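You operate a simulated robot arm through the tools that you are given. There is no shell and no other tool.

The job below is to be done with a simulated robot arm. You get a single attempt, and the scene is never put back.

JOB
Close down: stirrer off, blue and white dials to 10 ml, lid on the jar, teal-ring beaker off the mat.
Fine: stand the beaker on the stirrer's plate. Set down upright: teal-ring beaker.

It is judged by the outcome, as a careful person would: the job done as asked, and still so three seconds after it is handed in. It fails if anything else is knocked over, pushed out of place, dropped, spilled or broken. Lids that push on must go on centred and level and be pressed home; caps that screw on are set level and turned clockwise until they are tight.

ROBOT AND FRAMES
A 6-joint arm with a two-finger gripper, fixed in place. Base frame: the origin is on the floor under the middle of its stand, x ahead of it, y to its left, z up; the work surface is at about z = 0.86. Readings come in m, rad, newtons and seconds.
It reaches about 1.206 m from its shoulder. Its first joint turns from -2.897 to 2.897 rad. Payload 2.45 kg.
Tool frame: the origin (TCP) lies between the finger pads and is the grasp point; the fingertips stand 0.02 m ahead of it; z points along the fingers, y is the line along which they close. The gripper opens to 0.14 m; its body begins 0.168 m behind the TCP.
Orientation is that of the tool frame in the base frame, as [roll, pitch, yaw] about the fixed x, y, z axes, in that order (R = Rz(yaw) Ry(pitch) Rx(roll)). With the fingers straight down and closing along the base's y, the tool's x points along the base's -x, its y along +y and its z along -z.

CONTROLS
- The arm moves only by the tool drive_tool. Its argument "commands" is a list of rows, each an object (a shift or turn left out is 0, a gripper value left out holds the last) with "linear": the shift along the base's x, y, z in mm, a list of three; "angular": the turn, a rotation vector about the base's x, y, z in rad, a list of three. In form: [{"linear": [x, y, z], "angular": [ax, ay, az]}, ...]. A call has 1 to 20 rows; each row is the pose to reach, as a shift and turn from the pose commanded when the call began. "gripper" is the gripper command, from -1 (fully open) to 1 (shut), values between in proportion, set as the call begins (left out, the last holds). Rows are played at 5 a second. More than 0.05 m and 0.15 rad between two rows, or a gripper value outside its range, and nothing of the call is played. A pose out of reach is approached as far as the arm can. The call stops where the force on the tool passes 90 N (or 10 N more than at its start, if that is more) or the arm is blocked; 0.2 s more then pass. The fingers move at their own pace (about 0.045 m/s each) and stop on an object; they squeeze with about 44 N. The grip force told is the motor's: it shows also when the fingers shut on nothing. Time passes only in rows, and 0.2 s behind the last, so rows that repeat a pose let the fingers close. The reply holds the time, the measured pose of the TCP, the force on the tool along the base axes, the opening and the grip force, in the units named above and with some noise, with the torque about the TCP (base axes, N m) and any sound that the robot's microphone picked up.
- Cameras (640 x 400 px; columns grow to the right, rows downward): "scene" is fixed at [0.0487, 0.4999, 1.515]; the picture's right is [-0.16, -0.99, 0.00], its down [-0.77, 0.13, -0.63] and it looks along [0.62, -0.10, -0.78] (base axes); focal length 214 px, centre (320, 200). "wrist" rides on the gripper at [0.078, 0.011, -0.209] in the tool frame; the picture's right is [-0.14, 0.99, 0.00], its down [-0.92, -0.13, -0.37] and it looks along [-0.37, -0.05, 0.93] (tool axes); focal length 280 px, centre (320, 200).
- capture(camera): a new picture of that camera. The clock stands still meanwhile.
- locate(camera, pixels): for up to 12 pixels [column, row] of the newest picture of that camera ("zoom" is the newest enlarged one), the place [x, y, z] in the base frame of the surface seen there, good to about 0.002 m. The clock stands still meanwhile.
- enlarge(camera, box): a new picture of the part [left, top, right, bottom] of that camera's present view, enlarged. The clock stands still meanwhile.
- finish_job(): hands the job in; it is judged then, once.

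Open the gripper and draw the arm clear of the work before you hand the job in, unless the task says otherwise.

The tools are called as name(argument=value, ...) on one line, values as JSON. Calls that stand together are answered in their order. drive_tool: Moves the arm, as the interface text tells. Its arguments: {"type":"object","properties":{"commands":{"type":"array"},"gripper":{"type":"number"}},"required":["commands"]} The other tools are called the same way: capture (camera) takes a picture; locate (camera, pixels) gives the place of the surface under pixels of a picture; enlarge (camera, box) takes an enlarged picture of a part of a camera's view; finish_job () hands the job in.

At the start:

```text
time_s: 0.0
position: [0.2646, 0.4289, 1.3074]
tool_rot: [3.14, 0.0, -3.139]
wrist_force: [0.6, 0.3, 1.3]
moment: [0.01, 0.0, 0.0]
grip_width: 0.1399
finger_force: 0.1
```

scene: 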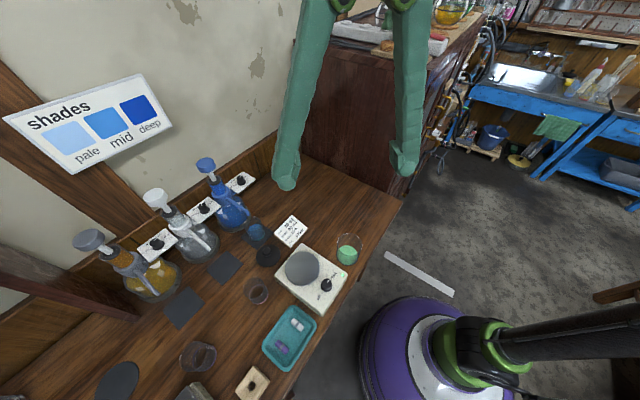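
wrist: 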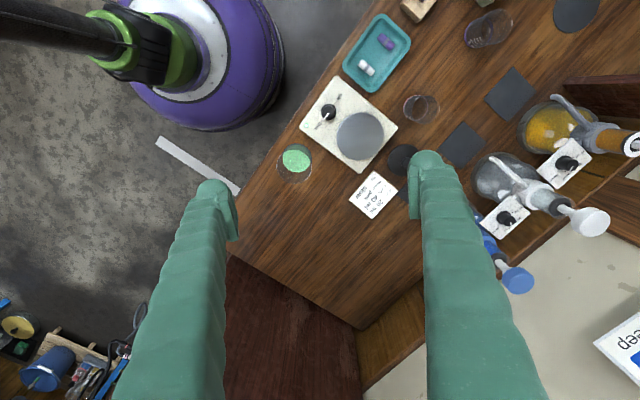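

I start by looking closely at the bench: the dispensers with dials (around 160-240, 180-245 px), the stirrer (310, 275), the jar and beakers.

enlarge(camera="scene", box=[60, 140, 260, 310])

enlarge(camera="scene", box=[220, 200, 380, 310])

enlarge(camera="scene", box=[80, 280, 340, 400])

enlarge(camera="wrist", box=[260, 0, 640, 240])

```text
2.35 times, centred on (160, 225) of scene
```

zoom: 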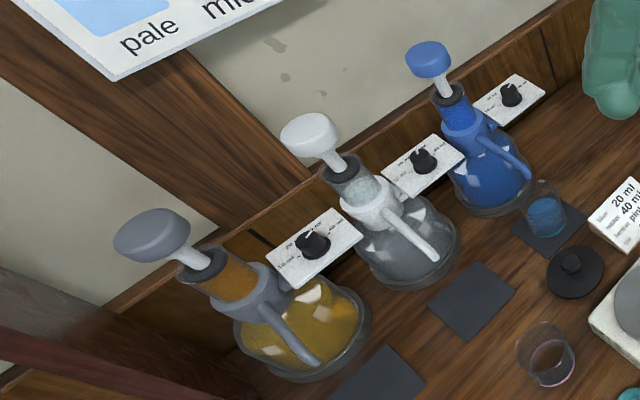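

```text
3.64 times, centred on (300, 255) of scene
```

zoom: 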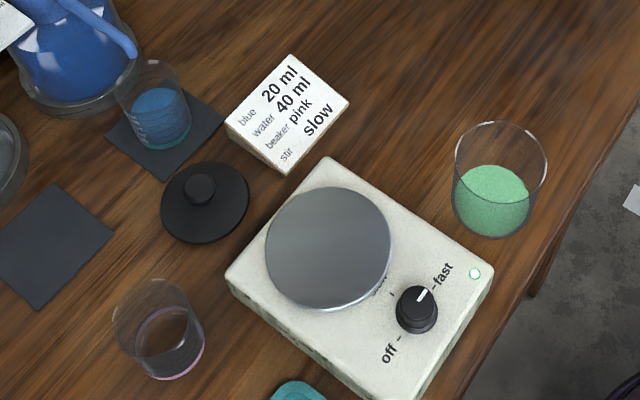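

```text
2.46 times, centred on (210, 340) of scene
```

zoom: 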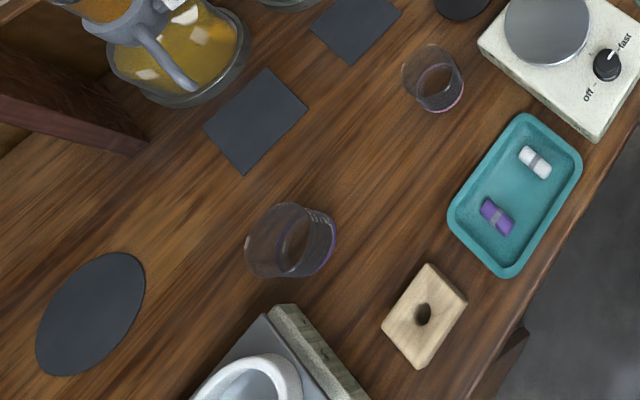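

```text
1.67 times, centred on (450, 120) of wrist
```

zoom: 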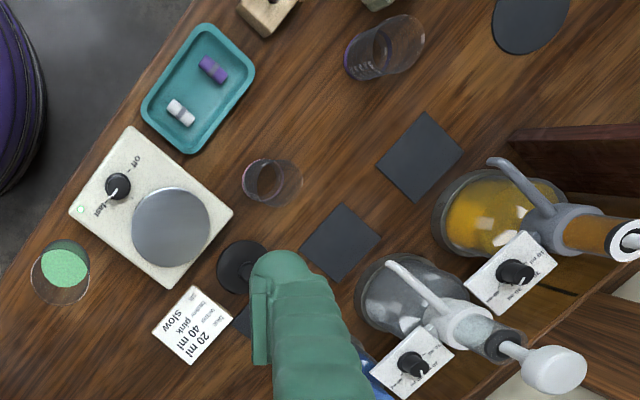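

The dial plates are small; I enlarge each one to read the marks, and check the jar.

enlarge(camera="scene", box=[220, 165, 268, 195])

enlarge(camera="scene", box=[180, 192, 228, 222])

enlarge(camera="scene", box=[132, 228, 180, 258])

locate(camera="scene", pixels=[[240, 182], [204, 209], [157, 245], [302, 267], [327, 284], [268, 250], [348, 252], [257, 230], [228, 210], [196, 240], [150, 280], [291, 231]])

```text
13.33 times, centred on (244, 180) of scene
```

zoom: 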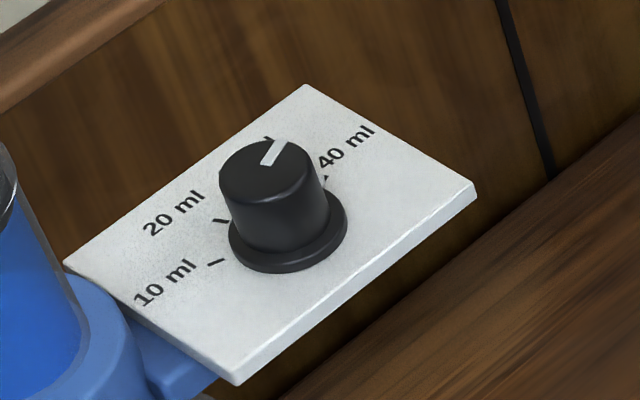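

```text
13.33 times, centred on (204, 207) of scene
```

zoom: 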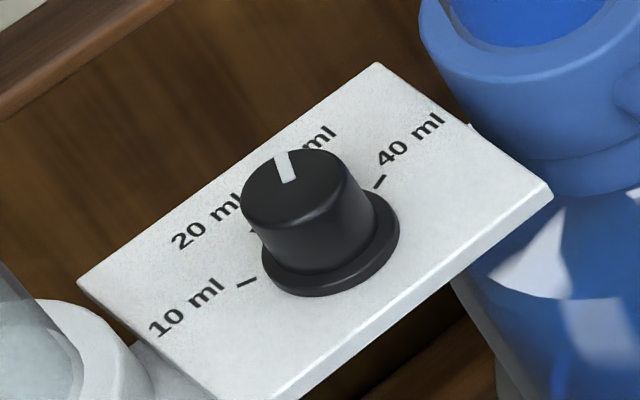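

```text
13.33 times, centred on (156, 243) of scene
```

zoom: 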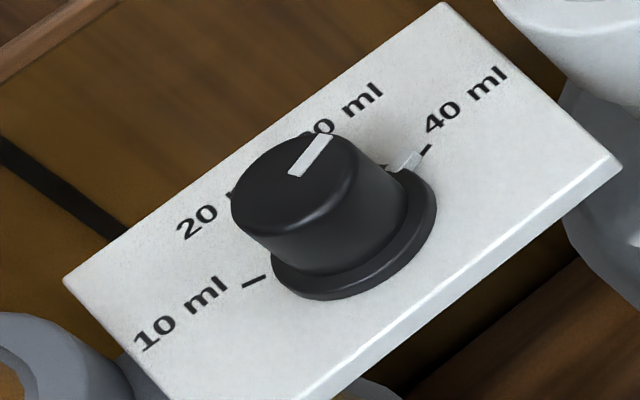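

```text
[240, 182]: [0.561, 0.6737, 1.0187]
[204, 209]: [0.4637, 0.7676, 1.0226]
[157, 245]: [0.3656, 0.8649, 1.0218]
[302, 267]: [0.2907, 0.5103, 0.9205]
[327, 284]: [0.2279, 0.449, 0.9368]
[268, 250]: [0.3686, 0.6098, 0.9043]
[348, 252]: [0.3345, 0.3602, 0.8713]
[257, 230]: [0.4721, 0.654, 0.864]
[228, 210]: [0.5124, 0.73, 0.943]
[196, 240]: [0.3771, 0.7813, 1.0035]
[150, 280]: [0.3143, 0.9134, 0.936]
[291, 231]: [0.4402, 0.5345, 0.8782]
```

The knob plates are held by each bottle's own coloured clamp (blue plate at 240,182; white plate at 204,209). I measure the pump heads, lid, jar and beaker so I can plan clearances.

locate(camera="scene", pixels=[[205, 163], [214, 164], [155, 196], [145, 200], [167, 200], [90, 240], [213, 180], [236, 225], [212, 256], [250, 176], [232, 193], [218, 205]])

enlarge(camera="scene", box=[320, 225, 376, 270])

enlarge(camera="scene", box=[240, 210, 296, 270])

enlarge(camera="scene", box=[170, 140, 290, 250])

```text
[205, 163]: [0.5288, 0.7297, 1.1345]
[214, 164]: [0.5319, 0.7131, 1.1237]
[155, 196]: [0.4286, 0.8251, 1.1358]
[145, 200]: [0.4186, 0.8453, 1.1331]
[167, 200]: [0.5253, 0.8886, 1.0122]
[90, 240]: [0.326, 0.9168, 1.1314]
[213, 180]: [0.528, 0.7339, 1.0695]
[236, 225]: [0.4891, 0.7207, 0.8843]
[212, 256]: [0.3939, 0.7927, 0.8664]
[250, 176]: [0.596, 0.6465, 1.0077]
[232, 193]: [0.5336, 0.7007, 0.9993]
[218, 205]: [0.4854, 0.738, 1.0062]
```

```text
8.89 times, centred on (348, 248) of scene
```

zoom: 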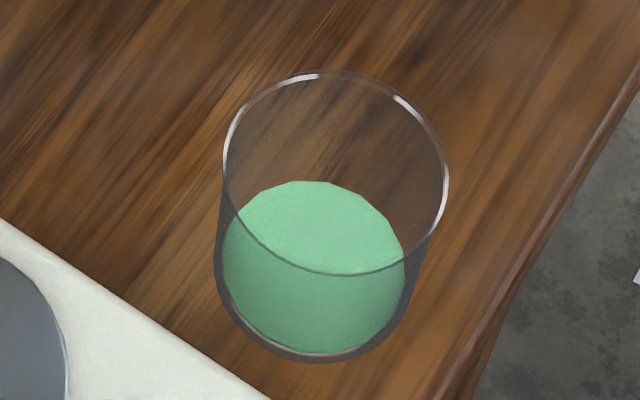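

```text
6.67 times, centred on (268, 240) of scene
```

zoom: 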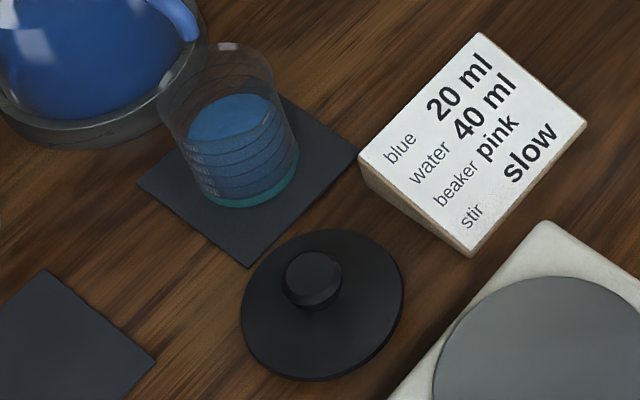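

```text
3.64 times, centred on (230, 195) of scene
```

zoom: 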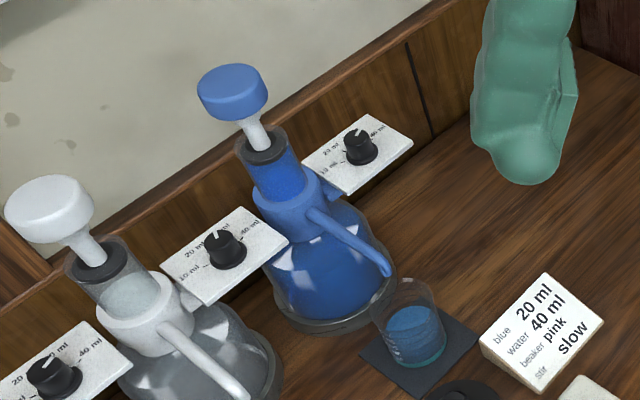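

I'll move down over the stirrer for a close wrist-camera view of its knob, keeping well above everything (TCP to about z = 1.12).

drive_tool(commands=[{"linear": [-10, 5, -45]}, {"linear": [-20, 10, -90]}, {"linear": [-30, 15, -135]}, {"linear": [-36, 20, -180]}, {"linear": [-36, 20, -180]}], gripper=-1)

capture(camera="wrist")

```text
time_s: 1.2
position: [0.2285, 0.4492, 1.1259]
tool_rot: [3.139, 0.001, 3.141]
wrist_force: [-0.2, 0.8, 0.5]
moment: [0.01, 0.04, 0.04]
grip_width: 0.1399
finger_force: 0.0
```

```text
taken
```

wrist: 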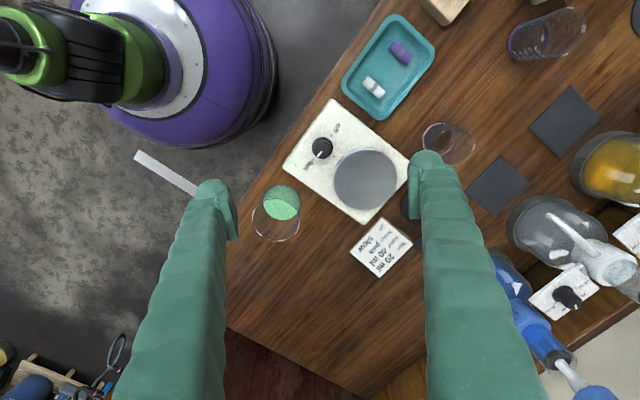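

The stirrer knob is at (322,148) in the wrist view; I enlarge it and locate its centre, the jar rim and the lid.

enlarge(camera="wrist", box=[290, 118, 354, 178])

locate(camera="wrist", pixels=[[322, 146], [340, 125], [306, 165], [365, 180], [337, 180], [395, 180], [365, 152], [365, 208], [384, 212], [287, 165]])

```text
6.67 times, centred on (322, 148) of wrist
```

zoom: 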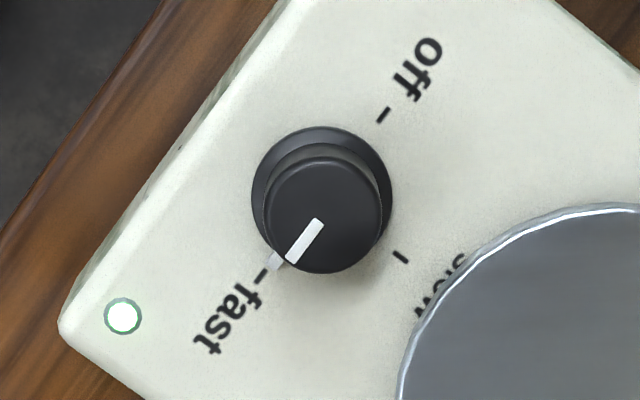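

```text
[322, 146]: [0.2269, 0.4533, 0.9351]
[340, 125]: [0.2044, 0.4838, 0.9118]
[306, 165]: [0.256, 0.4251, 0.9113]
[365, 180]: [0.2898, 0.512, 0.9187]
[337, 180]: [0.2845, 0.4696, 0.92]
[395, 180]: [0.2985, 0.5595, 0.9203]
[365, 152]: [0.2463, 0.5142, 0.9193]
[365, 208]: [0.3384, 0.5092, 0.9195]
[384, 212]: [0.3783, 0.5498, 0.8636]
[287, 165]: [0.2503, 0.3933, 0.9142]
```

The zoom shows the pointer at "fast" (300,240), with off at (383,115) – 180° counter-clockwise away through slow (400,256). I locate the knob top centre, its edges and ticks in the zoom.

locate(camera="zoom", pixels=[[322, 213], [270, 213], [374, 213], [322, 165], [322, 262], [383, 115], [400, 256], [262, 277], [256, 190], [322, 132], [388, 190], [440, 300]])

```text
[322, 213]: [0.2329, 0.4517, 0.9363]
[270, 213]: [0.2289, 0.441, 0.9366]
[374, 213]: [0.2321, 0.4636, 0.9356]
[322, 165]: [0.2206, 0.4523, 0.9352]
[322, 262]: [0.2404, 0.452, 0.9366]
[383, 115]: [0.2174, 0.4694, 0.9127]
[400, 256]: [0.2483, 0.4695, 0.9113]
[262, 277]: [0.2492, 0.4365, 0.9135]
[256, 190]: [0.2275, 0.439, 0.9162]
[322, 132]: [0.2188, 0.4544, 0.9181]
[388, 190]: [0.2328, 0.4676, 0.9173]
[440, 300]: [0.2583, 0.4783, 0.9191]
```

Knob centre is about (0.232, 0.4525), top z 0.936, diameter ~25 mm. I rotate the gripper −90° above it and half close to ~50 mm.

drive_tool(commands=[{"linear": [1, 1, 0], "angular": [0, 0, -0.143]}, {"linear": [2, 2, 0], "angular": [0, 0, -0.286]}, {"linear": [3, 3, 0], "angular": [0, 0, -0.428]}, {"linear": [3.5, 3.3, 0], "angular": [0, 0, -0.571]}, {"linear": [3.5, 3.3, 0], "angular": [0, 0, -0.714]}, {"linear": [3.5, 3.3, 0], "angular": [0, 0, -0.857]}, {"linear": [3.5, 3.3, 0], "angular": [0, 0, -1.0]}, {"linear": [3.5, 3.3, 0], "angular": [0, 0, -1.142]}, {"linear": [3.5, 3.3, 0], "angular": [0, 0, -1.285]}, {"linear": [3.5, 3.3, 0], "angular": [0, 0, -1.428]}, {"linear": [3.5, 3.3, 0], "angular": [0, 0, -1.571]}, {"linear": [3.5, 3.3, -40], "angular": [0, 0, -1.571]}, {"linear": [3.5, 3.3, -80], "angular": [0, 0, -1.571]}, {"linear": [3.5, 3.3, -110], "angular": [0, 0, -1.571]}, {"linear": [3.5, 3.3, -110], "angular": [0, 0, -1.571]}], gripper=0.286)

capture(camera="wrist")

capture(camera="scene")

```text
time_s: 4.4
position: [0.2324, 0.4514, 1.017]
tool_rot: [3.14, 0.0, 1.573]
wrist_force: [0.9, -0.8, 0.4]
moment: [0.01, -0.01, -0.02]
grip_width: 0.0503
finger_force: 0.0
```

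```text
taken
```

wrist: 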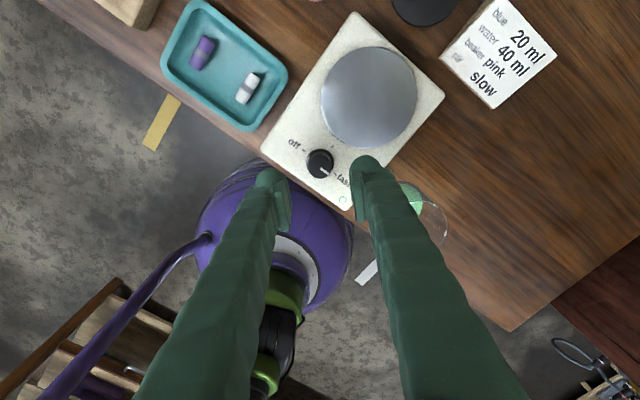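

```text
taken
```

scene: 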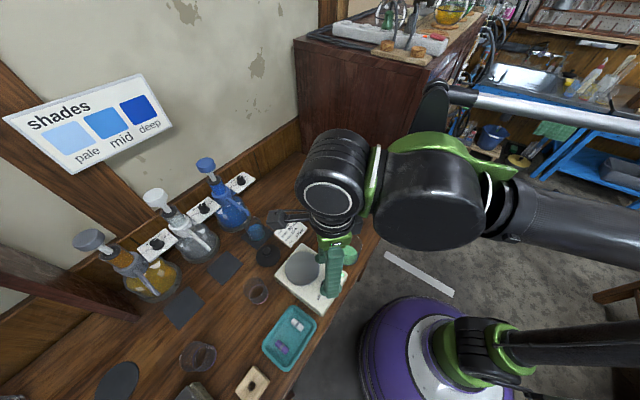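

Gripper straddles the knob at (320,163). I descend so the fingertips stop ~3 mm above the disc level (TCP z ≈ 0.943), then close.

drive_tool(commands=[{"linear": [0, 0.5, -30]}, {"linear": [0, 0.5, -55]}, {"linear": [0, 0.5, -74]}, {"linear": [0, 0.5, -74]}])

capture(camera="wrist")

```text
time_s: 5.4
position: [0.2326, 0.4529, 0.944]
tool_rot: [3.14, 0.001, 1.573]
wrist_force: [-0.3, -0.1, 0.7]
moment: [0.02, 0.01, -0.04]
grip_width: 0.0499
finger_force: 0.0
```

```text
taken
```

wrist: 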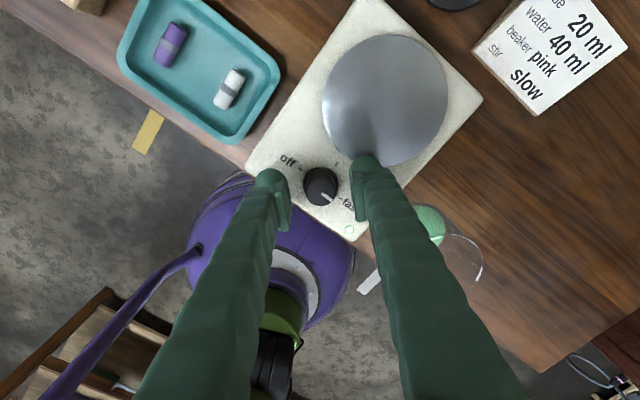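

I check the alignment of the knob between the pads with an enlarged view.

enlarge(camera="wrist", box=[280, 150, 360, 220])

locate(camera="wrist", pixels=[[320, 183], [306, 180], [335, 181], [320, 172], [320, 192], [344, 164], [300, 169]])

```text
5.71 times, centred on (320, 185) of wrist
```

zoom: 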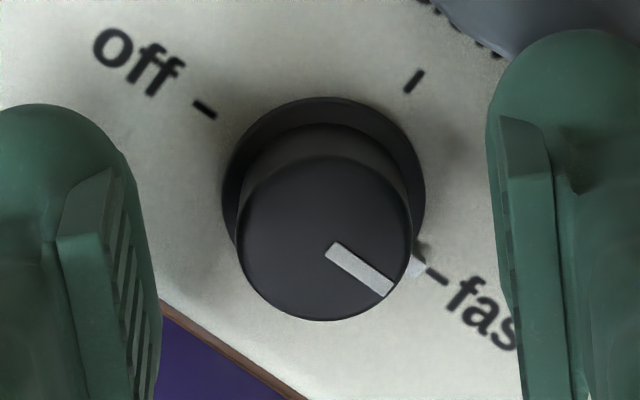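

```text
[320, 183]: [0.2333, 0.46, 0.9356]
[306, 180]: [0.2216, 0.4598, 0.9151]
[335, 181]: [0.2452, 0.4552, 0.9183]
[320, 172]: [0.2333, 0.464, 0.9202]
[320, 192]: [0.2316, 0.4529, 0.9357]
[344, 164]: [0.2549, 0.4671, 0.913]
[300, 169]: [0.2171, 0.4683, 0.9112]
```

Knob top centre (324,238 zoom) is at y≈0.453, x≈0.2325 — aligned with the TCP. I close the fingers on it.

drive_tool(commands=[{"linear": [0, 0, 0]}, {"linear": [0, 0, 0]}, {"linear": [0, 0, 0]}, {"linear": [0, 0, 0]}], gripper=1)

```text
time_s: 6.4
position: [0.2331, 0.4527, 0.9433]
tool_rot: [3.139, 0.0, 1.574]
wrist_force: [6.0, 0.7, -2.7]
moment: [0.0, -0.02, 0.02]
grip_width: 0.0245
finger_force: 45.1
```

Gripped at 24.5 mm. I turn counter-clockwise (+z) in steps of 0.12 rad for the first ~90° and check torque.

drive_tool(commands=[{"linear": [0, 0, 0], "angular": [0, 0, 0.12]}, {"linear": [0, 0, 0], "angular": [0, 0, 0.24]}, {"linear": [0, 0, 0], "angular": [0, 0, 0.36]}, {"linear": [0, 0, 0], "angular": [0, 0, 0.48]}, {"linear": [0, 0, 0], "angular": [0, 0, 0.6]}, {"linear": [0, 0, 0], "angular": [0, 0, 0.72]}, {"linear": [0, 0, 0], "angular": [0, 0, 0.84]}, {"linear": [0, 0, 0], "angular": [0, 0, 0.96]}, {"linear": [0, 0, 0], "angular": [0, 0, 1.08]}, {"linear": [0, 0, 0], "angular": [0, 0, 1.2]}, {"linear": [0, 0, 0], "angular": [0, 0, 1.32]}, {"linear": [0, 0, 0], "angular": [0, 0, 1.44]}, {"linear": [0, 0, 0], "angular": [0, 0, 1.571]}])

capture(camera="wrist")

```text
time_s: 9.2
position: [0.232, 0.4523, 0.9419]
tool_rot: [3.139, 0.0, -3.138]
wrist_force: [-6.0, -6.6, 0.1]
moment: [-0.06, 0.02, 0.01]
grip_width: 0.0242
finger_force: 44.7
```

```text
taken
```

wrist: 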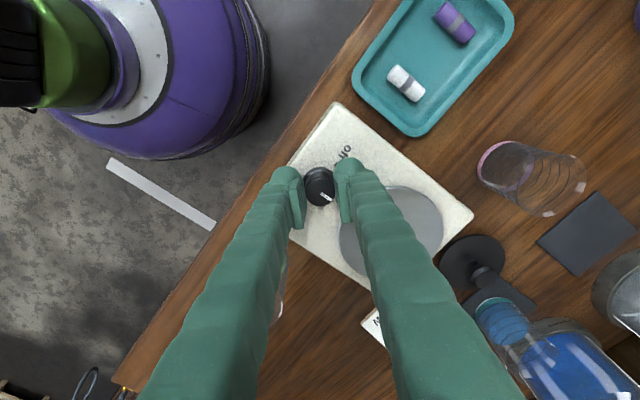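

The pointer turned with the gripper (at 328,197, now pointing at the slow mark). I continue another 90° to off.

drive_tool(commands=[{"linear": [0, 0, 0], "angular": [0, 0, 0.12]}, {"linear": [0, 0, 0], "angular": [0, 0, 0.24]}, {"linear": [0, 0, 0], "angular": [0, 0, 0.36]}, {"linear": [0, 0, 0], "angular": [0, 0, 0.48]}, {"linear": [0, 0, 0], "angular": [0, 0, 0.6]}, {"linear": [0, 0, 0], "angular": [0, 0, 0.72]}, {"linear": [0, 0, 0], "angular": [0, 0, 0.84]}, {"linear": [0, 0, 0], "angular": [0, 0, 0.96]}, {"linear": [0, 0, 0], "angular": [0, 0, 1.08]}, {"linear": [0, 0, 0], "angular": [0, 0, 1.2]}, {"linear": [0, 0, 0], "angular": [0, 0, 1.32]}, {"linear": [0, 0, 0], "angular": [0, 0, 1.44]}, {"linear": [0, 0, 0], "angular": [0, 0, 1.55]}, {"linear": [0, 0, 0], "angular": [0, 0, 1.55]}])

capture(camera="wrist")

enlarge(camera="wrist", box=[270, 140, 370, 220])

```text
time_s: 12.2
position: [0.2331, 0.4518, 0.9431]
tool_rot: [3.142, 0.0, -1.589]
wrist_force: [7.0, -18.1, -9.1]
moment: [-0.14, -0.05, -0.41]
grip_width: 0.0243
finger_force: 44.7
```

```text
taken
```

wrist: 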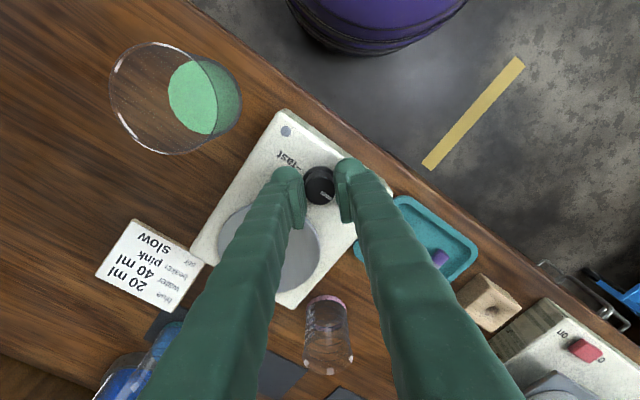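

```text
5.00 times, centred on (320, 180) of wrist
```

zoom: 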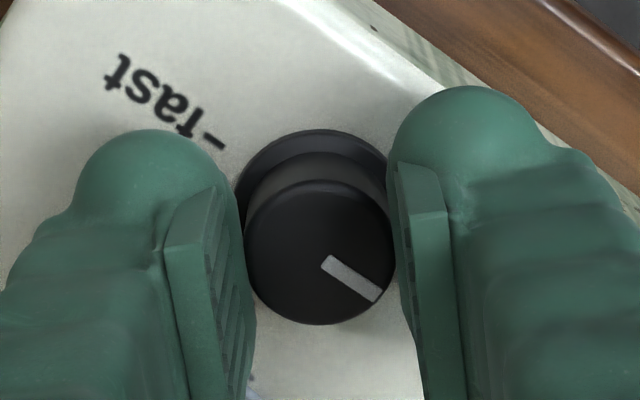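

The LED at (286,130) has gone dark and a reaction torque of −0.41 N·m says the knob is at its end stop. I release to ~50 mm and lift straight up.

drive_tool(commands=[{"linear": [0, 0, 0], "angular": [0, 0, -0.02]}, {"linear": [0, 0, 0], "angular": [0, 0, -0.02]}, {"linear": [0, 0, 0], "angular": [0, 0, -0.02]}, {"linear": [0, 0, 30], "angular": [0, 0, -0.02]}, {"linear": [0, 0, 75], "angular": [0, 0, -0.02]}, {"linear": [0, 0, 120], "angular": [0, 0, -0.02]}, {"linear": [0, 0, 165], "angular": [0, 0, -0.02]}, {"linear": [0, 0, 165], "angular": [0, 0, -0.02]}], gripper=0.286)

enlarge(camera="wrist", box=[260, 90, 380, 180])

capture(camera="wrist")

```text
time_s: 14.0
position: [0.2319, 0.4513, 1.1089]
tool_rot: [3.139, 0.001, -1.612]
wrist_force: [1.0, 1.4, 0.2]
moment: [-0.01, 0.01, -0.05]
grip_width: 0.0501
finger_force: 0.0
```

```text
4.44 times, centred on (320, 135) of wrist
```

zoom: 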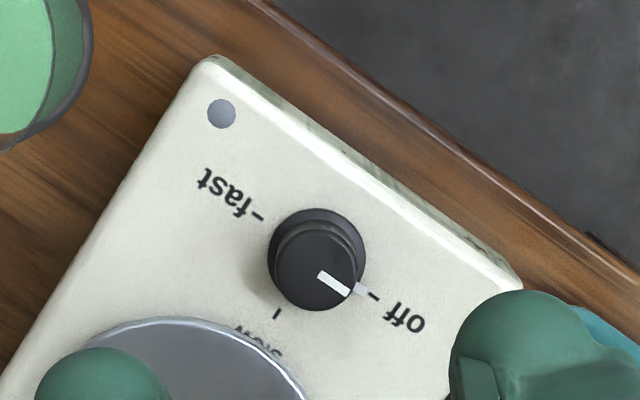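

```text
taken
```

wrist: 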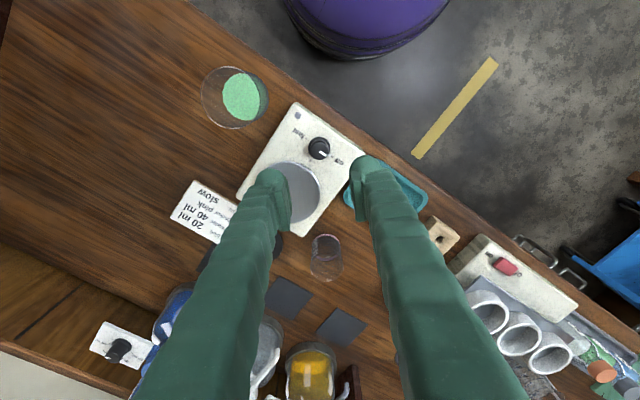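

Stirrer knob reads off and its LED is dark. Next I rise to z ≈ 1.25 and move above the blue dial with the closing axis turned to face the back board (yaw ≈ 2.356) for a closer look.

drive_tool(commands=[{"linear": [0, 0, 40], "angular": [0, 0, -0.136]}, {"linear": [0, 0, 80], "angular": [0, 0, -0.272]}, {"linear": [0, 0, 120], "angular": [0, 0, -0.408]}, {"linear": [20, 10, 145], "angular": [0, 0, -0.544]}, {"linear": [45, 26, 145], "angular": [0, 0, -0.68]}, {"linear": [70, 42, 145], "angular": [0, 0, -0.816]}, {"linear": [95, 58, 145], "angular": [0, 0, -0.952]}, {"linear": [120, 75, 145], "angular": [0, 0, -1.088]}, {"linear": [145, 92, 145], "angular": [0, 0, -1.224]}, {"linear": [170, 109, 145], "angular": [0, 0, -1.36]}, {"linear": [195, 126, 145], "angular": [0, 0, -1.496]}, {"linear": [220, 143, 145], "angular": [0, 0, -1.632]}, {"linear": [245, 160, 145], "angular": [0, 0, -1.768]}, {"linear": [270, 180, 145], "angular": [0, 0, -1.904]}, {"linear": [295, 200, 145], "angular": [0, 0, -2.04]}, {"linear": [315, 212, 145], "angular": [0, 0, -2.176]}, {"linear": [329, 222, 145], "angular": [0, 0, -2.315]}, {"linear": [329, 222, 145], "angular": [0, 0, -2.315]}])

capture(camera="wrist")

capture(camera="scene")

```text
time_s: 17.8
position: [0.546, 0.656, 1.2263]
tool_rot: [3.141, 0.001, 2.355]
wrist_force: [0.0, 0.5, -0.6]
moment: [-0.11, 0.05, 0.0]
grip_width: 0.0498
finger_force: 0.1
out of reach, approached as far as the arm can: row 15, 16, 17, 18
```

```text
taken
```

wrist: 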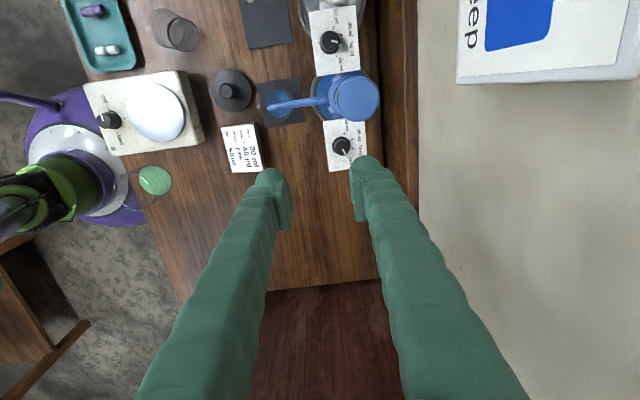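

```text
taken
```

scene: 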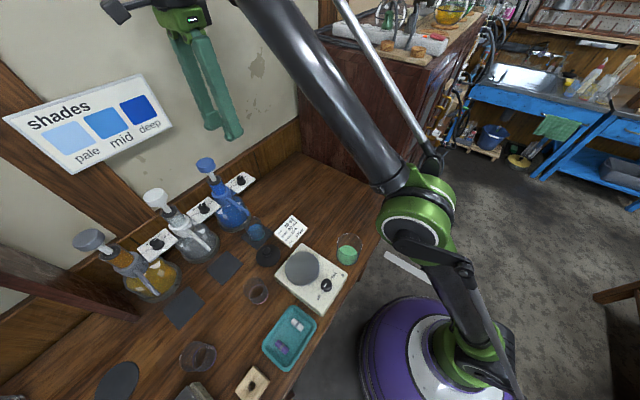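

The arm tops out at reach here (z 1.226), but the blue dial is visible at (342,147) and the white at (330,42). I enlarge both to read the settings and measure.

enlarge(camera="wrist", box=[310, 0, 390, 60])

enlarge(camera="wrist", box=[315, 120, 375, 175])

locate(camera="zoom", pixels=[[300, 200], [320, 200], [280, 200], [340, 200], [300, 150], [150, 30], [520, 30], [150, 380], [520, 380], [230, 150], [260, 250], [340, 280]])

```text
6.67 times, centred on (350, 30) of wrist
```

zoom: 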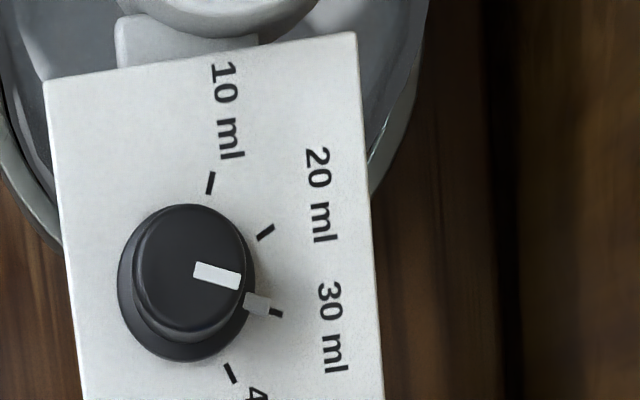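

```text
7.27 times, centred on (345, 148) of wrist
```

zoom: 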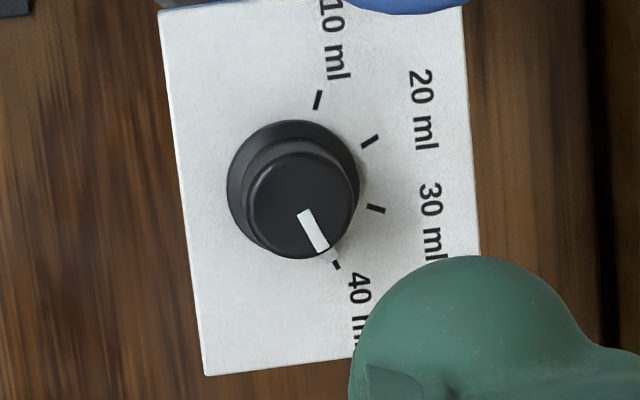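

```text
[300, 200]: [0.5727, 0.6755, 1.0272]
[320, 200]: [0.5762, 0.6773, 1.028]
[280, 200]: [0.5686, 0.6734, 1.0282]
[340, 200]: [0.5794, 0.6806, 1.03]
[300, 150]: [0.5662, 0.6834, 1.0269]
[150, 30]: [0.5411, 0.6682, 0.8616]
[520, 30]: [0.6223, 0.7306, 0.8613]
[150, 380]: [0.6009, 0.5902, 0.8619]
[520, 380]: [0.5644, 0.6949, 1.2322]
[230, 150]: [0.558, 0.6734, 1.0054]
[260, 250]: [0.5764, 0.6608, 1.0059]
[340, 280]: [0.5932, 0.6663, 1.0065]
```

Blue reads 40 ml (needs +135° counter-clockwise to 10) and white reads 30 ml (needs +90°). I measure the blue pump head and column, and the blue knob, for finger clearance.

enlarge(camera="wrist", box=[290, 60, 400, 175])

locate(camera="wrist", pixels=[[356, 98], [334, 98], [378, 98], [356, 76], [356, 119], [325, 100], [310, 102], [272, 106], [345, 130], [330, 75], [378, 118], [390, 160]])

```text
3.48 times, centred on (345, 118) of wrist
```

zoom: 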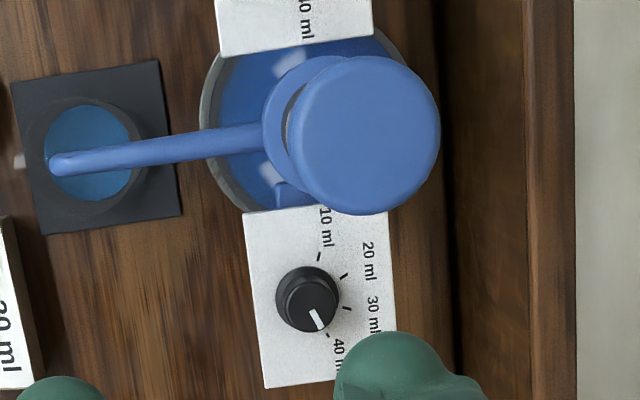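

```text
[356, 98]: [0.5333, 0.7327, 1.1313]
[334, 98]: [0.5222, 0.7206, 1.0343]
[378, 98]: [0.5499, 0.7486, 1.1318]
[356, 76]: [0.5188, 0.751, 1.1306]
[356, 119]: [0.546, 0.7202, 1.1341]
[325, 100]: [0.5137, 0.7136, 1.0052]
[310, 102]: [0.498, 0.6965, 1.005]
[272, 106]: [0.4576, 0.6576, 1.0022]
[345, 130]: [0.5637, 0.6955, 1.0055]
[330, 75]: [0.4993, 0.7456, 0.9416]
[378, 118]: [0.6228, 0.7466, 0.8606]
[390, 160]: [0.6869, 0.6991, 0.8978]
```

Knob centre is about (0.5737, 0.6746, top 1.0275); the blue pump head is at about (0.535, 0.733) with radius ~21 mm and its spout ends over the teal beaker near (0.458, 0.658, 1.00). I check where the wall and the "shades" sign are to keep the gripper body clear.

locate(camera="wrist", pixels=[[470, 75], [490, 30], [400, 100], [412, 100], [450, 150], [600, 75], [430, 20], [385, 80]])

capture(camera="scene")

locate(camera="scene", pixels=[[90, 160], [165, 130], [130, 80], [230, 100], [180, 170], [120, 215], [215, 120]])

```text
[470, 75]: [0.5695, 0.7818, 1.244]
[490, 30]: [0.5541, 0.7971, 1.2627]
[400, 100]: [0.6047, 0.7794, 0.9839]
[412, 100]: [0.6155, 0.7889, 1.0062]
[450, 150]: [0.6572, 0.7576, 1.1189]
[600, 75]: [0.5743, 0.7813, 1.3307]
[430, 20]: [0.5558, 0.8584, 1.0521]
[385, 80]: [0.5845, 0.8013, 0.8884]
```

```text
taken
```

scene: 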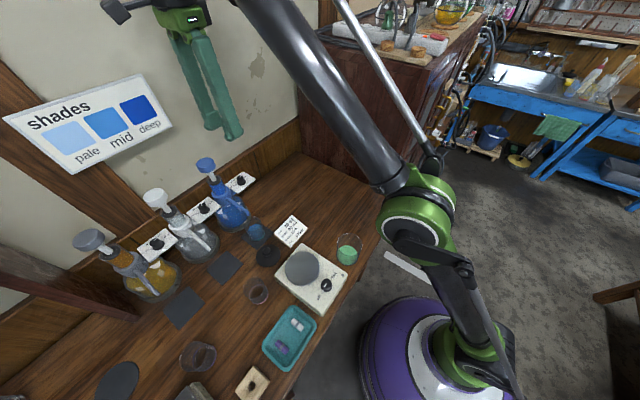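

```text
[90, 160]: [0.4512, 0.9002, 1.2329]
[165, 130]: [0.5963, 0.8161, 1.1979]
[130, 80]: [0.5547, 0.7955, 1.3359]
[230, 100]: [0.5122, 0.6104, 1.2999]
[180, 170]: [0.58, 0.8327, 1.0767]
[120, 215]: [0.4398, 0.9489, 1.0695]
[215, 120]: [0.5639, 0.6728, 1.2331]
```

The sign's face sticks out to n≈0.955 (z ≥ 1.23), close to the white dial's axis, so I need the size of the gripper body. I enlarge it in the scene view.

enlarge(camera="scene", box=[90, 0, 260, 145])

locate(camera="scene", pixels=[[160, 18], [170, 30], [205, 28], [210, 15], [185, 18], [155, 8], [115, 12], [180, 5], [205, 5], [180, 45], [200, 45]])

```text
2.76 times, centred on (175, 72) of scene
```

zoom: 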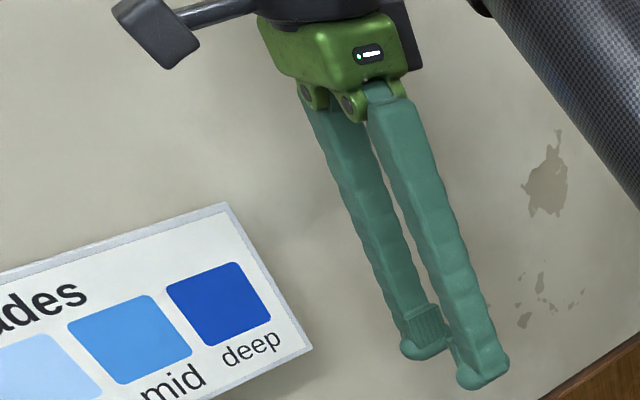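

```text
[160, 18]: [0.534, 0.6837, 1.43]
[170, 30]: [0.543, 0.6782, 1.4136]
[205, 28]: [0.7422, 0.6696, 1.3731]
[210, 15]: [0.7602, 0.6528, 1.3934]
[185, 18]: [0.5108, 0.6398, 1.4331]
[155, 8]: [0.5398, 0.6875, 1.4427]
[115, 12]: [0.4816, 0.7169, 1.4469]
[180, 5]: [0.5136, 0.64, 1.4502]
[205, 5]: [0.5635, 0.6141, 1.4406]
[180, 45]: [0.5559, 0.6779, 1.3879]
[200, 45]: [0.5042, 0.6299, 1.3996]
```

The gripper body is slim (±36 mm × ±28 mm) with the camera sticking ~90 mm out along tool x at ~0.21 m above the TCP; I'll keep that pointing away from the sign by using yaw 2.25–3.05 and turning 45° at a time. Now I lower by 120 mm above the blue dial and open a little less (40 mm).

drive_tool(commands=[{"linear": [0, 0, -40]}, {"linear": [0, 0, -80]}, {"linear": [0, 0, -120]}, {"linear": [0, 0, -120]}], gripper=0.4)

capture(camera="wrist")

capture(camera="scene")

```text
time_s: 18.8
position: [0.5455, 0.6551, 1.1063]
tool_rot: [3.139, -0.001, 2.358]
wrist_force: [0.2, 0.0, 0.6]
moment: [-0.01, -0.02, -0.02]
grip_width: 0.0419
finger_force: 0.1
```

```text
taken
```

wrist: 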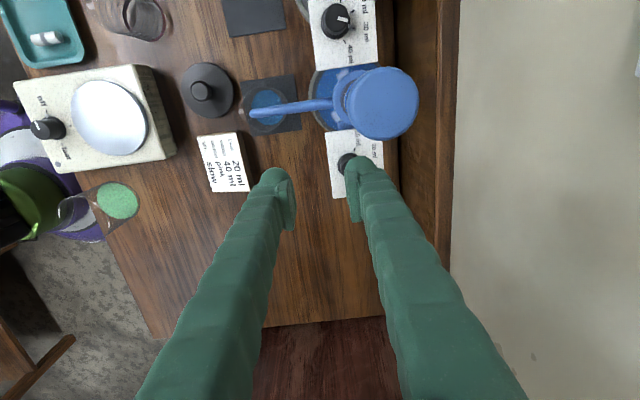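

```text
taken
```

scene: 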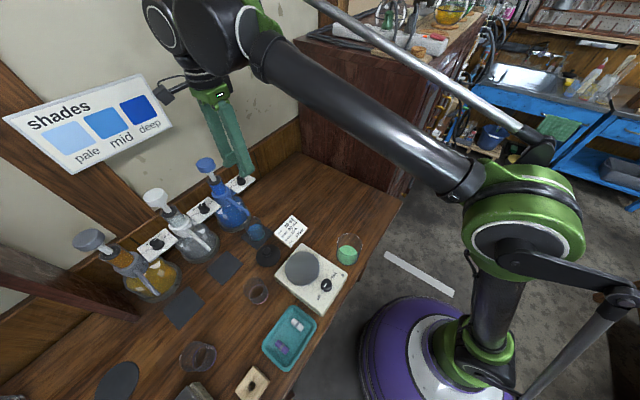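

Shifts are relative to the reached pose, fine. I move over the knob at z ≈ 1.075 (tips still 28 mm above the knob) and re-check the alignment.

drive_tool(commands=[{"linear": [14, 10, 0], "angular": [0, 0, 0]}, {"linear": [28, 19.5, 0], "angular": [0, 0, 0]}, {"linear": [28, 19.5, -31], "angular": [0, 0, 0]}, {"linear": [28, 19.5, -31], "angular": [0, 0, 0]}])

enlarge(camera="wrist", box=[270, 110, 370, 210])

capture(camera="scene")

```text
time_s: 19.8
position: [0.5742, 0.6746, 1.076]
tool_rot: [3.14, 0.001, 2.357]
wrist_force: [0.3, -0.1, -0.8]
moment: [-0.01, 0.01, 0.02]
grip_width: 0.042
finger_force: 0.1
```

```text
4.00 times, centred on (320, 160) of wrist
```

zoom: 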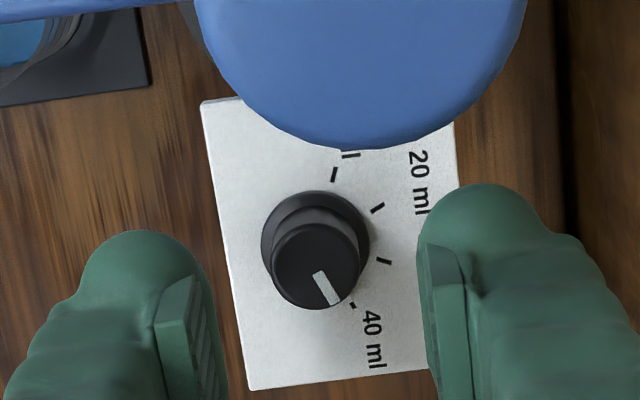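

```text
taken
```

scene: 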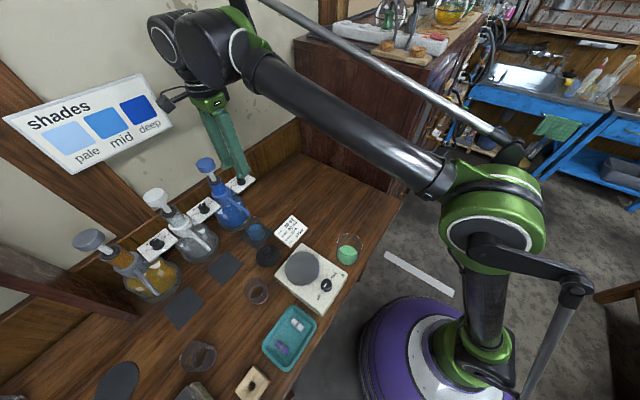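

I locate the knob top centre and rim points in this zoom (317,263), plus ticks for the true axis.

locate(camera="zoom", pixels=[[317, 263], [276, 263], [355, 263], [317, 226], [317, 300], [333, 175], [377, 208], [384, 262], [353, 306], [250, 130], [440, 180], [300, 195]])

locate(camera="scene", pixels=[[170, 35], [195, 35], [215, 100], [185, 55], [165, 20], [180, 70], [160, 45]])

```text
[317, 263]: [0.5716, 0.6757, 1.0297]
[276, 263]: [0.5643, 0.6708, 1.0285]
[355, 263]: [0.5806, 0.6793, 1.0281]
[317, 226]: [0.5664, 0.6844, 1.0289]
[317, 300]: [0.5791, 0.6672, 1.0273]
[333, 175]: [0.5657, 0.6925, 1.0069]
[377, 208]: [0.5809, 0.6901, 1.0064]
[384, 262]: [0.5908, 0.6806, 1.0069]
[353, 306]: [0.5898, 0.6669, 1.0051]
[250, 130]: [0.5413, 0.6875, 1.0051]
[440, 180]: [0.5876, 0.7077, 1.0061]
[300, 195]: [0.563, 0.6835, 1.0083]
```

```text
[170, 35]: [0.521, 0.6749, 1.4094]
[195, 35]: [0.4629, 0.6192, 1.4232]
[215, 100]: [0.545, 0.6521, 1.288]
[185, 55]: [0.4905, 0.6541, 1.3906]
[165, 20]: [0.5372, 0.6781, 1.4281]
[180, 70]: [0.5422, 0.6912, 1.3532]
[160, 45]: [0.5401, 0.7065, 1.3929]
```

Knob axis ≈ (0.573, 0.6753), top 1.0285. I centre, set yaw to ~2.25, descend to TCP z ≈ 1.036 and stop before gripping.

drive_tool(commands=[{"linear": [-1, 0.7, 0], "angular": [0, 0, -0.107]}, {"linear": [-1, 0.7, -20], "angular": [0, 0, -0.107]}, {"linear": [-1, 0.7, -40], "angular": [0, 0, -0.107]}, {"linear": [-1, 0.7, -40], "angular": [0, 0, -0.107]}])

enlarge(camera="wrist", box=[270, 130, 370, 220])

```text
time_s: 20.8
position: [0.5736, 0.6758, 1.0363]
tool_rot: [3.14, -0.001, 2.25]
wrist_force: [0.2, -0.2, -0.7]
moment: [0.0, -0.03, -0.03]
grip_width: 0.042
finger_force: 0.0
```

```text
4.44 times, centred on (320, 175) of wrist
```

zoom: 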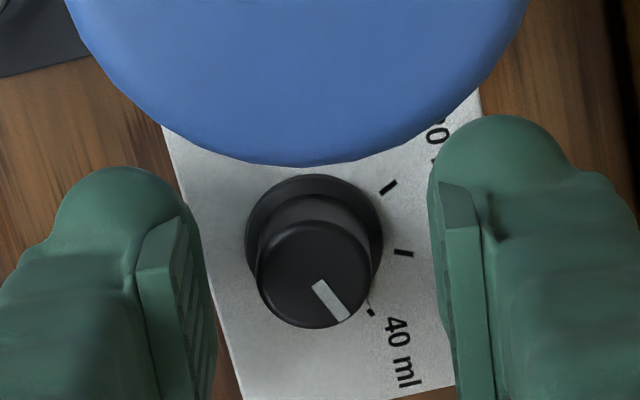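

The knob is nearly centred between the pads (314 vs. 318 px). I nudge 0.6 mm and close.

drive_tool(commands=[{"linear": [-0.5, -0.4, 0]}, {"linear": [-0.5, -0.4, 0]}, {"linear": [-0.5, -0.4, 0]}, {"linear": [-0.5, -0.4, 0]}], gripper=1)

```text
time_s: 21.8
position: [0.572, 0.6745, 1.0359]
tool_rot: [3.139, 0.0, 2.252]
wrist_force: [-6.5, -8.9, -8.7]
moment: [-0.04, 0.1, 0.07]
grip_width: 0.0207
finger_force: 45.1
```

Gripped at 20.7 mm with a small side load (−6.5, −8.9 N); I shift 0.6 mm that way to relieve it, then turn +45°.

drive_tool(commands=[{"linear": [-0.6, -0.6, 0]}, {"linear": [-0.6, -0.6, 0], "angular": [0, 0, 0.1]}, {"linear": [-0.6, -0.6, 0], "angular": [0, 0, 0.2]}, {"linear": [-0.6, -0.6, 0], "angular": [0, 0, 0.3]}, {"linear": [-0.6, -0.6, 0], "angular": [0, 0, 0.4]}, {"linear": [-0.6, -0.6, 0], "angular": [0, 0, 0.5]}, {"linear": [-0.6, -0.6, 0], "angular": [0, 0, 0.6]}, {"linear": [-0.6, -0.6, 0], "angular": [0, 0, 0.7]}, {"linear": [-0.6, -0.6, 0], "angular": [0, 0, 0.785]}, {"linear": [-0.6, -0.6, 0], "angular": [0, 0, 0.785]}])

enlarge(camera="wrist", box=[270, 120, 370, 220])

capture(camera="scene")

```text
time_s: 24.0
position: [0.5722, 0.6748, 1.0377]
tool_rot: [-3.142, 0.0, 3.037]
wrist_force: [-1.4, -8.8, -0.6]
moment: [-0.15, 0.04, -0.02]
grip_width: 0.0206
finger_force: 44.9
```

```text
4.00 times, centred on (320, 170) of wrist
```

zoom: 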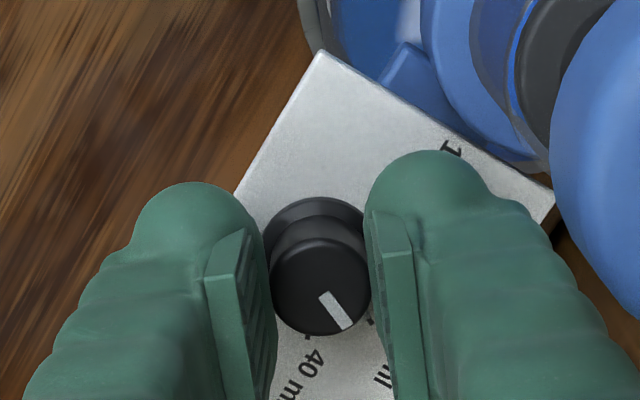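

```text
taken
```

scene: 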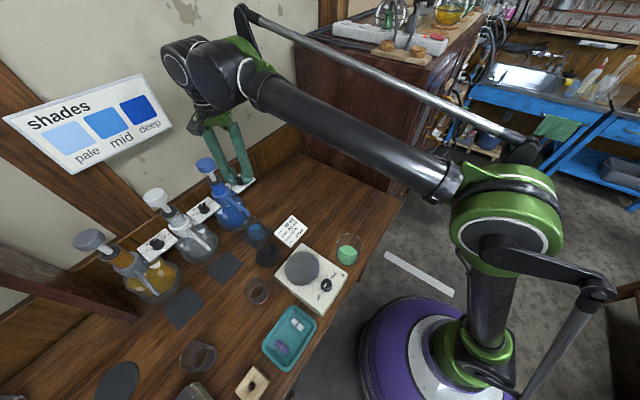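

The knob followed by 45° (pointer now near 30 ml). I open to ~40 mm, rotate back 45° and shift slightly toward −y.

drive_tool(commands=[{"linear": [0, 0, 0]}, {"linear": [0, 0, 0]}, {"linear": [0, -0.4, 0], "angular": [0, 0, -0.1]}, {"linear": [0, -0.4, 0], "angular": [0, 0, -0.2]}, {"linear": [0, -0.4, 0], "angular": [0, 0, -0.3]}, {"linear": [0, -0.4, 0], "angular": [0, 0, -0.4]}, {"linear": [0, -0.4, 0], "angular": [0, 0, -0.5]}, {"linear": [0, -0.4, 0], "angular": [0, 0, -0.6]}, {"linear": [0, -0.4, 0], "angular": [0, 0, -0.7]}, {"linear": [0, -0.4, 0], "angular": [0, 0, -0.785]}, {"linear": [0, -0.4, 0], "angular": [0, 0, -0.785]}], gripper=0.43)

enlarge(camera="wrist", box=[270, 130, 370, 220])

```text
time_s: 26.4
position: [0.5728, 0.6749, 1.036]
tool_rot: [3.14, 0.001, 2.25]
wrist_force: [0.1, -0.1, 0.9]
moment: [-0.02, 0.06, 0.03]
grip_width: 0.0398
finger_force: 0.0
```

```text
4.44 times, centred on (320, 175) of wrist
```

zoom: 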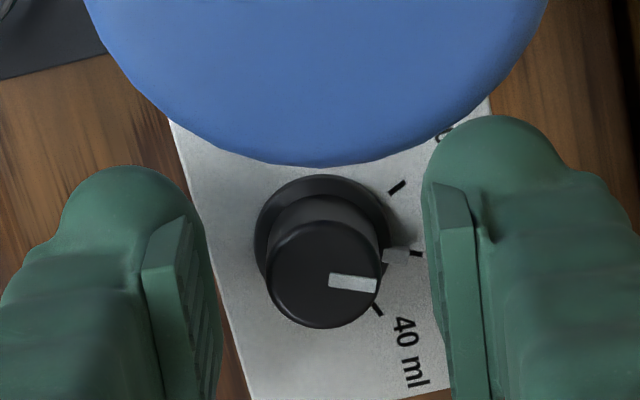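

Pointer now at 30 ml, knob centred (322 vs 320). I grip again and turn the next 45°, in one call.

drive_tool(commands=[{"linear": [0, 0, 0]}, {"linear": [0, 0, 0]}, {"linear": [0, 0, 0]}, {"linear": [0, 0, 0]}, {"linear": [0, 0, 0], "angular": [0, 0, 0.1]}, {"linear": [0, 0, 0], "angular": [0, 0, 0.2]}, {"linear": [0, 0, 0], "angular": [0, 0, 0.3]}, {"linear": [0, 0, 0], "angular": [0, 0, 0.4]}, {"linear": [0, 0, 0], "angular": [0, 0, 0.5]}, {"linear": [0, 0, 0], "angular": [0, 0, 0.6]}, {"linear": [0, 0, 0], "angular": [0, 0, 0.7]}, {"linear": [0, 0, 0], "angular": [0, 0, 0.785]}, {"linear": [0, 0, 0], "angular": [0, 0, 0.785]}], gripper=1)

drive_tool(commands=[{"linear": [0, 0, 0]}, {"linear": [0, 0, 0]}, {"linear": [0, 0, 0], "angular": [0, 0, -0.1]}, {"linear": [0, 0, 0], "angular": [0, 0, -0.2]}, {"linear": [0, 0, 0], "angular": [0, 0, -0.3]}, {"linear": [0, 0, 0], "angular": [0, 0, -0.4]}, {"linear": [0, 0, 0], "angular": [0, 0, -0.5]}, {"linear": [0, 0, 0], "angular": [0, 0, -0.6]}, {"linear": [0, 0, 0], "angular": [0, 0, -0.7]}, {"linear": [0, 0, 0], "angular": [0, 0, -0.785]}, {"linear": [0, 0, 0], "angular": [0, 0, -0.785]}], gripper=0.43)

enlarge(camera="wrist", box=[270, 130, 370, 220])

```text
time_s: 29.2
position: [0.573, 0.6742, 1.0364]
tool_rot: [3.14, -0.001, 3.038]
wrist_force: [-1.7, -6.4, -7.2]
moment: [-0.05, 0.05, 0.05]
grip_width: 0.0203
finger_force: 44.8
```

```text
time_s: 31.6
position: [0.5711, 0.6749, 1.036]
tool_rot: [3.14, 0.0, 2.251]
wrist_force: [0.1, -0.4, -1.0]
moment: [0.01, -0.01, 0.0]
grip_width: 0.0397
finger_force: 0.0
```

```text
4.44 times, centred on (320, 175) of wrist
```

zoom: 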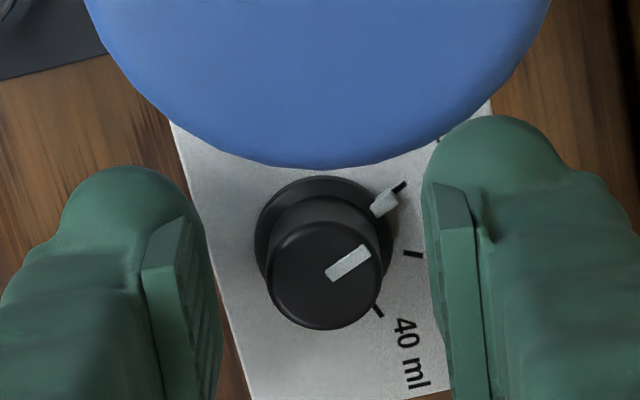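

Pointer is now at 20 ml (white flange mark aligned with tick at (400,188)). One more 45° turn to 10 ml, watching the torque, then hold to look before release.

drive_tool(commands=[{"linear": [0, 0, 0]}, {"linear": [0, 0, 0]}, {"linear": [0, 0, 0]}, {"linear": [0, 0, 0]}, {"linear": [0, 0, 0], "angular": [0, 0, 0.1]}, {"linear": [0, 0, 0], "angular": [0, 0, 0.2]}, {"linear": [0, 0, 0], "angular": [0, 0, 0.3]}, {"linear": [0, 0, 0], "angular": [0, 0, 0.4]}, {"linear": [0, 0, 0], "angular": [0, 0, 0.5]}, {"linear": [0, 0, 0], "angular": [0, 0, 0.6]}, {"linear": [0, 0, 0], "angular": [0, 0, 0.7]}, {"linear": [0, 0, 0], "angular": [0, 0, 0.785]}, {"linear": [0, 0, 0], "angular": [0, 0, 0.785]}], gripper=1)

enlarge(camera="wrist", box=[270, 120, 370, 220])

```text
time_s: 34.4
position: [0.5721, 0.674, 1.0373]
tool_rot: [3.14, 0.0, 3.039]
wrist_force: [-12.4, -16.8, -29.3]
moment: [-0.12, 0.23, -0.31]
grip_width: 0.0206
finger_force: 45.2
```

```text
4.00 times, centred on (320, 170) of wrist
```

zoom: 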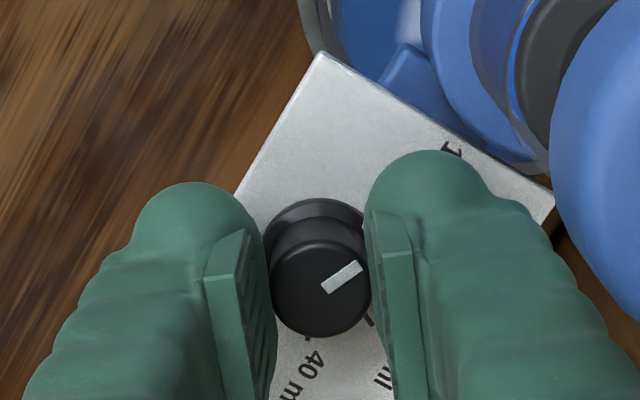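

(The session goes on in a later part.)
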